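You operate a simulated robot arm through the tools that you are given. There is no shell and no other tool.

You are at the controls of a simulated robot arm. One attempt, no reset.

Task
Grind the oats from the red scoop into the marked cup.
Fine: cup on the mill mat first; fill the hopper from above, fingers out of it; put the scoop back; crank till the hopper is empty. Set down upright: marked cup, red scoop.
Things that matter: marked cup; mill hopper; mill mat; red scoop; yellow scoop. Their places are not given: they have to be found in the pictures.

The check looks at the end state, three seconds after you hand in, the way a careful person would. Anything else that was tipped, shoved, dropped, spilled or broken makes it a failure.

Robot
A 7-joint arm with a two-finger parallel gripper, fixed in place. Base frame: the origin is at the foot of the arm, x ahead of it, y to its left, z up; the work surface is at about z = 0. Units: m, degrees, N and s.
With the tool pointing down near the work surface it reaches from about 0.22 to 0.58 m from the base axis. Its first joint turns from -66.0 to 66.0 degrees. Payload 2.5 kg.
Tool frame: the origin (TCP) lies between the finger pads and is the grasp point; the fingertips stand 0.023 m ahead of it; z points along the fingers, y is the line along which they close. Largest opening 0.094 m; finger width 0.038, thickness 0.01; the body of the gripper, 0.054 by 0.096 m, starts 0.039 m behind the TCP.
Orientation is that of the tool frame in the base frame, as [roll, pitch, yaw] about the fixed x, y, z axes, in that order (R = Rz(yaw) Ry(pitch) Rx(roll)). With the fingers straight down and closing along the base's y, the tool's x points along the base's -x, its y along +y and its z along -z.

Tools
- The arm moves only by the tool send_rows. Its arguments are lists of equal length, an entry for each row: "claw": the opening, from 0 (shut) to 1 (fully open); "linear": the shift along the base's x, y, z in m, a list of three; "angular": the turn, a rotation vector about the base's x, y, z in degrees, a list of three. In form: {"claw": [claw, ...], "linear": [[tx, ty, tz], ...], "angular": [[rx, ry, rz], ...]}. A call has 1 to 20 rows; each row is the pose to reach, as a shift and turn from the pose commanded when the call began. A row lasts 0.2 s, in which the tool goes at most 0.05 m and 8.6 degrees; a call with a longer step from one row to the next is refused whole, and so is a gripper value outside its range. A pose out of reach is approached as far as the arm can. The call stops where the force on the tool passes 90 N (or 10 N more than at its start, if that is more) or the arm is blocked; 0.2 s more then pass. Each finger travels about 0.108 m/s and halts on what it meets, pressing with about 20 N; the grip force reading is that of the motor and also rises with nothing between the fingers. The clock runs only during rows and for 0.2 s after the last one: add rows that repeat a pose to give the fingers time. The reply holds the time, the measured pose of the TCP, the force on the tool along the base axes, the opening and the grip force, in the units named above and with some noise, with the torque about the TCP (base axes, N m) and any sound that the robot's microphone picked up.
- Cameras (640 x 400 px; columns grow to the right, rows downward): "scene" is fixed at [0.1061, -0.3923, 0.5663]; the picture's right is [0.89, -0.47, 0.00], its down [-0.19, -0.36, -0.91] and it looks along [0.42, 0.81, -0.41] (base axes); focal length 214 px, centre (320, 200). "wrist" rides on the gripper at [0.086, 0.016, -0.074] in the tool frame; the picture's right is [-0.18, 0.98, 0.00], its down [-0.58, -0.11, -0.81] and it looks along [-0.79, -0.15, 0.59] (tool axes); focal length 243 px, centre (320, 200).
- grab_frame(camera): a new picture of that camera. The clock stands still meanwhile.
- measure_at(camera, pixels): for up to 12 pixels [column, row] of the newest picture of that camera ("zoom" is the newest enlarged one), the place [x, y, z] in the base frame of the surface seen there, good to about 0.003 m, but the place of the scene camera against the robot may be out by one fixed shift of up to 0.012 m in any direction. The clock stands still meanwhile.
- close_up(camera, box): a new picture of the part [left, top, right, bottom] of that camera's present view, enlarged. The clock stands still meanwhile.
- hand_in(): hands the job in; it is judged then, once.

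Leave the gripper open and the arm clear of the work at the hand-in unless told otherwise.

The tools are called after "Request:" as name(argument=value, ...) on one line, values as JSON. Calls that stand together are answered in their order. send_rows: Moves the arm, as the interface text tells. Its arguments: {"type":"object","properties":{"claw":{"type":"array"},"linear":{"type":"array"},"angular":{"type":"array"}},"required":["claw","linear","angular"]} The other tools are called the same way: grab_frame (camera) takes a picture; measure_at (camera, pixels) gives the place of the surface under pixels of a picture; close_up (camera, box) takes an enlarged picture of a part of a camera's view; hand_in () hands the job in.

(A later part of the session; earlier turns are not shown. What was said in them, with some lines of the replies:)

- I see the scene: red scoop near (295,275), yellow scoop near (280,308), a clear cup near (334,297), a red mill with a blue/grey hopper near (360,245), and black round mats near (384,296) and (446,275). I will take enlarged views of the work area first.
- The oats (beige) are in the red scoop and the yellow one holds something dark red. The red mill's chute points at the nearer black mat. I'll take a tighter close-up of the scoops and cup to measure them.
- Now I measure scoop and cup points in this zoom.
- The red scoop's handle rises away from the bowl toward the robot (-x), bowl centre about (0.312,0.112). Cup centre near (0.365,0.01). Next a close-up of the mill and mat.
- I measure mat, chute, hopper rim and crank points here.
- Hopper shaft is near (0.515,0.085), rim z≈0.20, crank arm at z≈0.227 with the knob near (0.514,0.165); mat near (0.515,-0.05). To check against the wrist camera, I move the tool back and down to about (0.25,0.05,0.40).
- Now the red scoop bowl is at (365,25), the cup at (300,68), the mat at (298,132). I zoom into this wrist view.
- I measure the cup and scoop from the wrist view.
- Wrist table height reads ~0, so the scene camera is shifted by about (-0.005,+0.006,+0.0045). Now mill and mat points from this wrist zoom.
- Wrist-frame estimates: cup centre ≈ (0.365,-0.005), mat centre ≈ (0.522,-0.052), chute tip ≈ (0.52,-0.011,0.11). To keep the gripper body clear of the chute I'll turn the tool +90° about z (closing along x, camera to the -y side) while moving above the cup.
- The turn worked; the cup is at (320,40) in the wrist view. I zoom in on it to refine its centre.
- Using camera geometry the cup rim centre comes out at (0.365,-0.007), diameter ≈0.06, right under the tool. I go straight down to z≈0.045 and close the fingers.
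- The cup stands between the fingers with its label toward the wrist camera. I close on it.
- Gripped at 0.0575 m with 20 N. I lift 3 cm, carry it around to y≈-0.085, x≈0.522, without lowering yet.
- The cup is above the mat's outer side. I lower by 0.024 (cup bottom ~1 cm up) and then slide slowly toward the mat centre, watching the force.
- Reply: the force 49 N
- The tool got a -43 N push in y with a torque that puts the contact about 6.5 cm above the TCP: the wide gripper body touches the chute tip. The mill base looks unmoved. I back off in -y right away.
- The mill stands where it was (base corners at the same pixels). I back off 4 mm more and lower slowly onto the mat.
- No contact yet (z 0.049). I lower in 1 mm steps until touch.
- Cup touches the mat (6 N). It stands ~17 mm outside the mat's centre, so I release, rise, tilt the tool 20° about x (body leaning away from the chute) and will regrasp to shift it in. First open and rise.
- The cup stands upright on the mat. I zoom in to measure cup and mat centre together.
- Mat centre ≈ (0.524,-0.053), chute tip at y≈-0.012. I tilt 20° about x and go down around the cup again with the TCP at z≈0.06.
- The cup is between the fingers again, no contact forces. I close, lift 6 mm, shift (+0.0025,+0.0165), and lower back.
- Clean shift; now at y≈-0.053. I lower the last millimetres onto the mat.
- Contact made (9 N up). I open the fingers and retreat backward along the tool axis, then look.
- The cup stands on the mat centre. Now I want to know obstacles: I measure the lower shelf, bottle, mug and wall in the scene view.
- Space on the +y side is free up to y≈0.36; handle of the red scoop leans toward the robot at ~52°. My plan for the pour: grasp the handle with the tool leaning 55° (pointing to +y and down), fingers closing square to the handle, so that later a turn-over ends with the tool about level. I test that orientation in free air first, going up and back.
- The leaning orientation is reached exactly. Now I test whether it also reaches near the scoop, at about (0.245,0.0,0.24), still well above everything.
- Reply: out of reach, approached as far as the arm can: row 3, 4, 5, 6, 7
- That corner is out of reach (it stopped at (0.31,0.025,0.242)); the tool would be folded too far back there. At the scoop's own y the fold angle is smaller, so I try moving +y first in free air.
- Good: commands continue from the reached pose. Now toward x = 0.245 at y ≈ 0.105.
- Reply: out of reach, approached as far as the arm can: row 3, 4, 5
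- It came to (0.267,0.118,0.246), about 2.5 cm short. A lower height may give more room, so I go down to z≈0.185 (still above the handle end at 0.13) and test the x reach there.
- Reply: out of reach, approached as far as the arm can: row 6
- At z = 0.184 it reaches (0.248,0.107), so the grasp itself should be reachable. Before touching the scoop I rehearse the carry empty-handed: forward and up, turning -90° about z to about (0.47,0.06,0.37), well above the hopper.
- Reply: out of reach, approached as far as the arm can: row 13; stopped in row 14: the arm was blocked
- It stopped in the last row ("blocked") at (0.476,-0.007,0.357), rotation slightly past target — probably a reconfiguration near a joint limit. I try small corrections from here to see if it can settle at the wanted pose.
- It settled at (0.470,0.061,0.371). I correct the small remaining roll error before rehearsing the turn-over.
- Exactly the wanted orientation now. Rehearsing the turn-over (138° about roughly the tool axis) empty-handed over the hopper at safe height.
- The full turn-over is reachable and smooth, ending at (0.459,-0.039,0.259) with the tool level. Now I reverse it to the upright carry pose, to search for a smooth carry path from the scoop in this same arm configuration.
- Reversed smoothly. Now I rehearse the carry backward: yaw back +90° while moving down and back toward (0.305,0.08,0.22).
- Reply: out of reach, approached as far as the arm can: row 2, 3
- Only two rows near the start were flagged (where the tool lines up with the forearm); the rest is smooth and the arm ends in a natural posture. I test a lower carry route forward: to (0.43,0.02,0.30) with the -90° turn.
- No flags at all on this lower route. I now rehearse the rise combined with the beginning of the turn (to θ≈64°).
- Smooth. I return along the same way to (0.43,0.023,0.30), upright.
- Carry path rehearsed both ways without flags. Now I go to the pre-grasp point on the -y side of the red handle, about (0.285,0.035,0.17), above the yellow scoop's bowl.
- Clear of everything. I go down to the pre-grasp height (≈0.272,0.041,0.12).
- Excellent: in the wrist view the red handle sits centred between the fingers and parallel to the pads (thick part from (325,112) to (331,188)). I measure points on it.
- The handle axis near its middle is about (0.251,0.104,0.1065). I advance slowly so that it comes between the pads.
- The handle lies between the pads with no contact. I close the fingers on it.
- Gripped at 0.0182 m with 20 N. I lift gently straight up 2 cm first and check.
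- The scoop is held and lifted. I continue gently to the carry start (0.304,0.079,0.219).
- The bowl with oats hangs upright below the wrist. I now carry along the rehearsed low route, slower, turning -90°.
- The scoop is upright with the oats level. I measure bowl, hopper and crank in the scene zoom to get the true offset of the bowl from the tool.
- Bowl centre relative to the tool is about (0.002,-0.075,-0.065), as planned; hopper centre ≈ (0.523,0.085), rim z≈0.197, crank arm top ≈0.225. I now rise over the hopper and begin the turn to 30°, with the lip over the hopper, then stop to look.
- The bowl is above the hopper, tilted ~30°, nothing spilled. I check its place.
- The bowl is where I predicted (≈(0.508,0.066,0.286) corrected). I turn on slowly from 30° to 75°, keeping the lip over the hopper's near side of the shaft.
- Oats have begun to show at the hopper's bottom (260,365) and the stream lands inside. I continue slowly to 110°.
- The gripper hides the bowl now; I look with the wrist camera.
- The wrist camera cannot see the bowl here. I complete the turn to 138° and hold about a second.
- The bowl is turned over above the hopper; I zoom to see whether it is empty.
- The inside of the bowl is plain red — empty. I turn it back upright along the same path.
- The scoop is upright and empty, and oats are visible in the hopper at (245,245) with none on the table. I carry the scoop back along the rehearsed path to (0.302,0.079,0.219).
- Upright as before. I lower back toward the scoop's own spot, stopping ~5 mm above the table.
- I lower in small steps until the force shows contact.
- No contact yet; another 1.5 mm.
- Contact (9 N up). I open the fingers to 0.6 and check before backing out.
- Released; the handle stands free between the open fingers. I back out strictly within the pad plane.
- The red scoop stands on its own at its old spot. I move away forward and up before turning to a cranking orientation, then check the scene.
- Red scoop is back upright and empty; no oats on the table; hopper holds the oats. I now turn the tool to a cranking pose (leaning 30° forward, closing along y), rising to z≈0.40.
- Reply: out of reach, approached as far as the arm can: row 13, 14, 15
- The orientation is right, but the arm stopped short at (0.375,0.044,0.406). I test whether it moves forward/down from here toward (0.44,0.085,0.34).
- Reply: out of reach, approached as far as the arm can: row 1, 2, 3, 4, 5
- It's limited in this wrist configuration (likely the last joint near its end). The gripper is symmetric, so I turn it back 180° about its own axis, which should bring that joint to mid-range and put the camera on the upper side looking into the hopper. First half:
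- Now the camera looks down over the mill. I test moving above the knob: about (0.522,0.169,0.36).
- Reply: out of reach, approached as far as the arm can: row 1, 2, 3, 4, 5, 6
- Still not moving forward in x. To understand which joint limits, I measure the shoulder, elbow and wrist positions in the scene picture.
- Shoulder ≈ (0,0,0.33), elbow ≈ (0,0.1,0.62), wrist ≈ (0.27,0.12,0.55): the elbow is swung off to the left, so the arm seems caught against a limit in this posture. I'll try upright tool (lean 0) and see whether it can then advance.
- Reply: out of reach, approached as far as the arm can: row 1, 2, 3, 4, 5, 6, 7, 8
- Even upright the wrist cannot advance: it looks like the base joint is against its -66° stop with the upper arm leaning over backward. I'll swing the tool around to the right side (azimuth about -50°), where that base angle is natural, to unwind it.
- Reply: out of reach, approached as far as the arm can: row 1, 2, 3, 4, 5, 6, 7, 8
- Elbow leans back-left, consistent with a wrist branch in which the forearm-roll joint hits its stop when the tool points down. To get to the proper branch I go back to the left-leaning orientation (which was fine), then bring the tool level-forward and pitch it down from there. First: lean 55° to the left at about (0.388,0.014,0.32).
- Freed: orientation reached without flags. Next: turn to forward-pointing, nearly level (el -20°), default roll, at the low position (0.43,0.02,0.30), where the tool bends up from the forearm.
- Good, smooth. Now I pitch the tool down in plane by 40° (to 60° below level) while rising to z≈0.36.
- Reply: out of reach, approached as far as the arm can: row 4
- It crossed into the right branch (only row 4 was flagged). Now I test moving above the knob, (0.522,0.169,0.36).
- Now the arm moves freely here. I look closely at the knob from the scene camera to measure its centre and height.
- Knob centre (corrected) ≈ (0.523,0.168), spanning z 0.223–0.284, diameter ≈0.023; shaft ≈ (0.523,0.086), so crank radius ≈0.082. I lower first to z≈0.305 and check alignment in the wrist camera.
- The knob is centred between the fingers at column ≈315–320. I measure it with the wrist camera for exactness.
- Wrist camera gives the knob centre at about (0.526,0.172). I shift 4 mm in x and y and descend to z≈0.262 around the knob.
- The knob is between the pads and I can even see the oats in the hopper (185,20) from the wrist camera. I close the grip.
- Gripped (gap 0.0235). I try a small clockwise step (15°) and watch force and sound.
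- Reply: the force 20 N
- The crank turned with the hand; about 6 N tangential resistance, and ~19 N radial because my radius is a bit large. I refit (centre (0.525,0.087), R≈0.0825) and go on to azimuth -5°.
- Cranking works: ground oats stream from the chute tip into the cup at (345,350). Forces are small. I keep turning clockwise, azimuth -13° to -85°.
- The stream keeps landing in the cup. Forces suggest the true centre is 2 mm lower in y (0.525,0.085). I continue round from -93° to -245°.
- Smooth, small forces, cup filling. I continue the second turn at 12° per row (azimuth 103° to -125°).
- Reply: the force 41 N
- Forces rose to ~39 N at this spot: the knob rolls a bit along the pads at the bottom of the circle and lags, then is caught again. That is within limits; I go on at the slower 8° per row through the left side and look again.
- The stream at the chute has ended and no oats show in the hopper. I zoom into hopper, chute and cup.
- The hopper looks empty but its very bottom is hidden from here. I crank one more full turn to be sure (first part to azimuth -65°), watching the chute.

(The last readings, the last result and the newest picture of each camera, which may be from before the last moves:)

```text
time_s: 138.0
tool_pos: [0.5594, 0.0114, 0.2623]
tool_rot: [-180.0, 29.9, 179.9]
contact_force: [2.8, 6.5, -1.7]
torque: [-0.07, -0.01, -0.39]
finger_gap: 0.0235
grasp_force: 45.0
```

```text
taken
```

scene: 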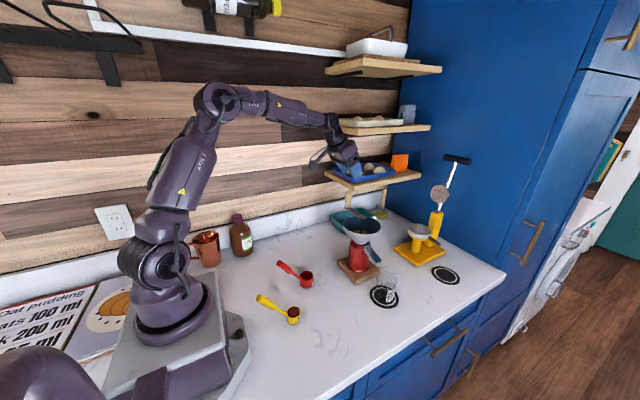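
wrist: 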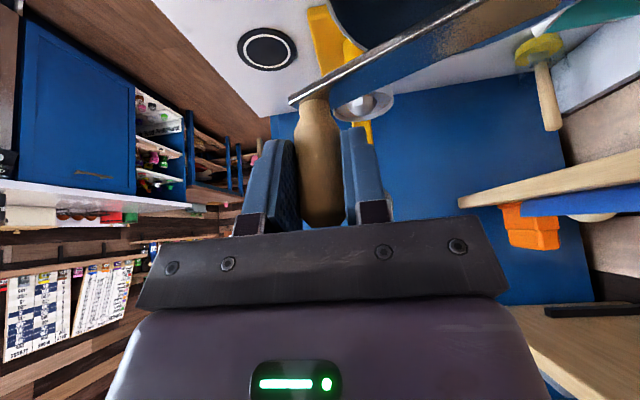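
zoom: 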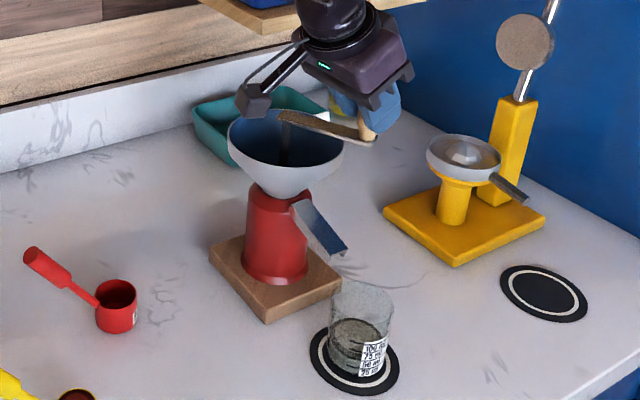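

Half a turn more with no stream: the hopper seems done. I open the fingers and rise straight up, then look into the hopper from above.

Request:
send_rows(claw=[0.3, 0.5, 0.6, 0.6, 0.6, 0.6, 0.6, 0.6], linear=[[0, 0, 0], [0, 0, 0], [0, 0, 0], [0, 0, 0.015], [0, 0, 0.035], [0, 0, 0.06], [0, 0, 0.09], [0, 0, 0.11]], angular=[[0, 0, 0], [0, 0, 0], [0, 0, 0], [0, 0, 0], [0, 0, 0], [0, 0, 0], [0, 0, 0], [0, 0, 0]])

Request:
grab_frame(camera="scene")

```text
time_s: 139.8
tool_pos: [0.5612, 0.0117, 0.3723]
tool_rot: [179.9, 29.9, -179.9]
contact_force: [0.6, 1.0, -0.1]
torque: [0.0, 0.01, -0.02]
finger_gap: 0.0563
grasp_force: 0.1
```

```text
taken
```

scene: 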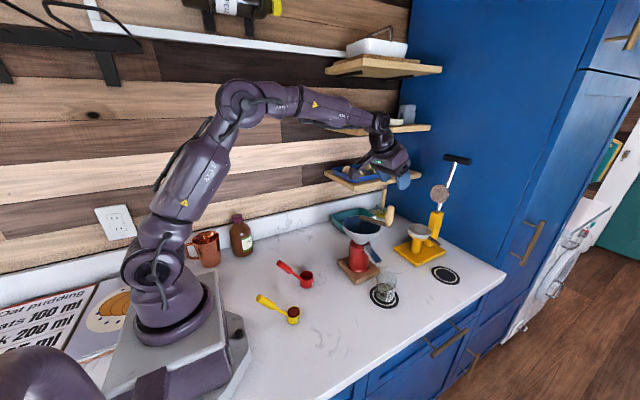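

Free of the knob. I move back to about (0.45,0.07,0.42) with the tool vertical so the wrist camera looks down into the hopper.

Request:
send_rows(claw=[0.6, 0.6, 0.6, 0.6, 0.6], linear=[[-0.02, 0.01, 0.02], [-0.045, 0.02, 0.035], [-0.07, 0.035, 0.045], [-0.095, 0.05, 0.048], [-0.111, 0.058, 0.048]], angular=[[0, 6, 0], [0, 12, 0], [0, 18, 0], [0, 24, 0], [0, 30, 0]])

Request:
grab_frame(camera="wrist")

```text
time_s: 141.0
tool_pos: [0.4489, 0.0681, 0.4199]
tool_rot: [179.9, -0.1, -179.9]
contact_force: [0.0, 1.1, 0.6]
torque: [-0.02, -0.03, -0.01]
finger_gap: 0.0565
grasp_force: 0.1
```

```text
taken
```

wrist: 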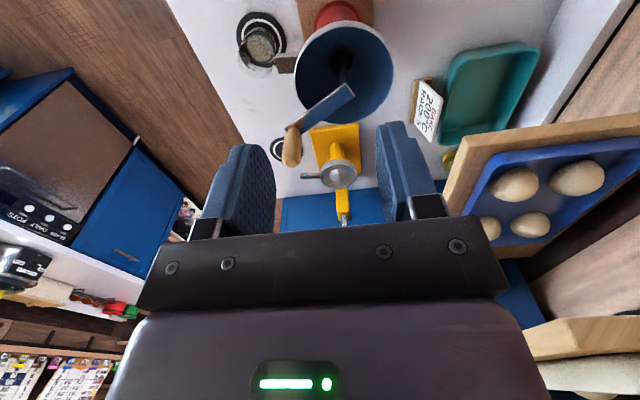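

Request:
close_up(camera="wrist", box=[230, 0, 410, 130])

```text
3.08 times, centred on (320, 65) of wrist
```

zoom: 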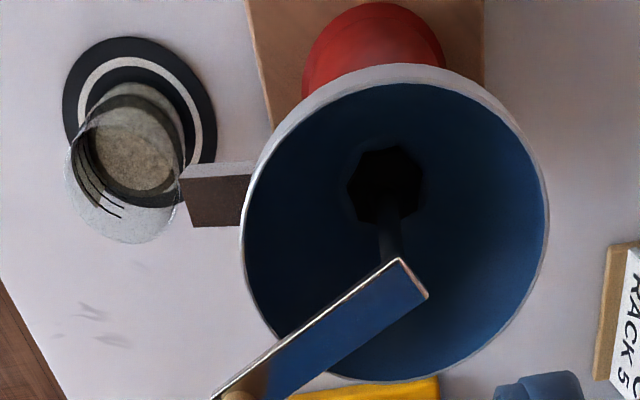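

The hopper is empty (bare dark throat at (385,185)) and the cup holds the ground oats, with none spilled around it. I open the gripper fully and withdraw the arm toward its start pose, then make a last check.

Request:
send_rows(claw=[0.8, 1, 1, 1, 1, 1, 1], linear=[[-0.01, -0.01, 0.02], [-0.03, -0.03, 0.045], [-0.05, -0.05, 0.07], [-0.075, -0.075, 0.095], [-0.1, -0.1, 0.115], [-0.126, -0.126, 0.131], [-0.126, -0.126, 0.131]], angular=[[0, 0, 0], [0, 0, 0], [0, 0, 0], [0, 0, 0], [0, 0, 0], [0, 0, 0], [0, 0, 0]])

Request:
grab_frame(camera="scene")

Request:
close_up(camera="scene", box=[240, 200, 440, 330])

Request:
close_up(camera="scene", box=[330, 225, 420, 315])

```text
time_s: 142.6
tool_pos: [0.323, -0.057, 0.5539]
tool_rot: [179.9, -0.1, 180.0]
contact_force: [0.7, -0.5, 0.9]
torque: [0.0, -0.01, 0.0]
finger_gap: 0.0939
grasp_force: 0.1
```

```text
taken
```

scene: 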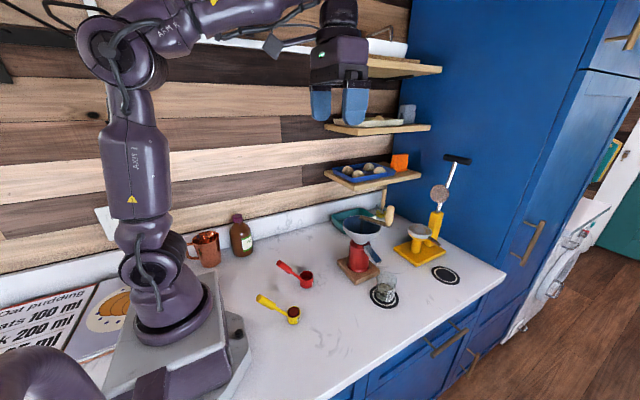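

```text
3.08 times, centred on (340, 265) of scene
```

zoom: 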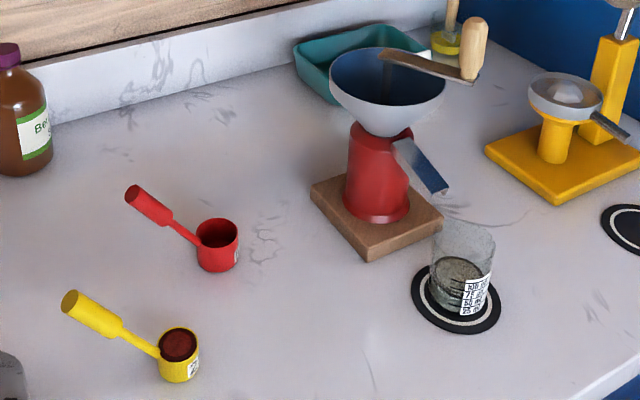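

```text
4.44 times, centred on (375, 270) of scene
```

zoom: 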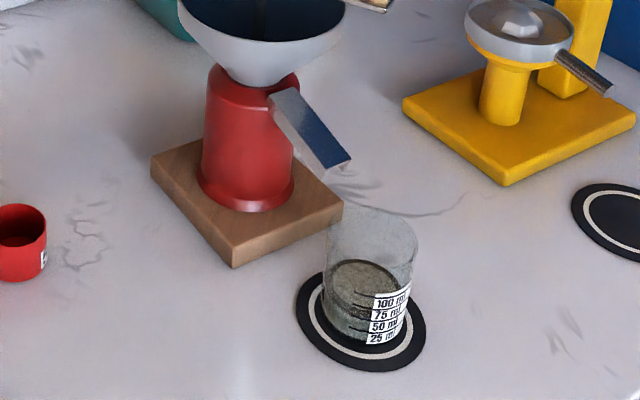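

Final check: the marked cup stands upright on the mill mat with the ground oats. The red scoop is upright, empty and back in its place, and the hopper is empty. The yellow scoop and the mill are unmoved, nothing is spilled, the gripper is open and the arm is clear. I hand in.

Request:
hand_in()

```text
The job is handed in.
```

The oats from the red scoop are ground and in the marked cup, and I have handed the job in. The result of the check has not come back to me.

- **Cup:** it stands upright at the centre of the mill mat, under the chute.
- **Scoop:** I poured from above, with the fingers outside the hopper and nothing spilled that I could see. The red scoop is back upright and empty, about 5 mm from where it started.
- **Grinding:** I turned the crank clockwise about two and a half turns. The flow from the chute stopped during the second. Looking down into the hopper afterwards, it was empty.
- **Contact:** while I placed the cup, the gripper pressed the chute tip with about 43 N. I backed off at once, and the mill base is at the same pixels as at the start.
- **Left as found:** the yellow scoop and its contents look untouched. The crank handle is left at a different angle from the start. The gripper is open and the arm is back at its start pose.
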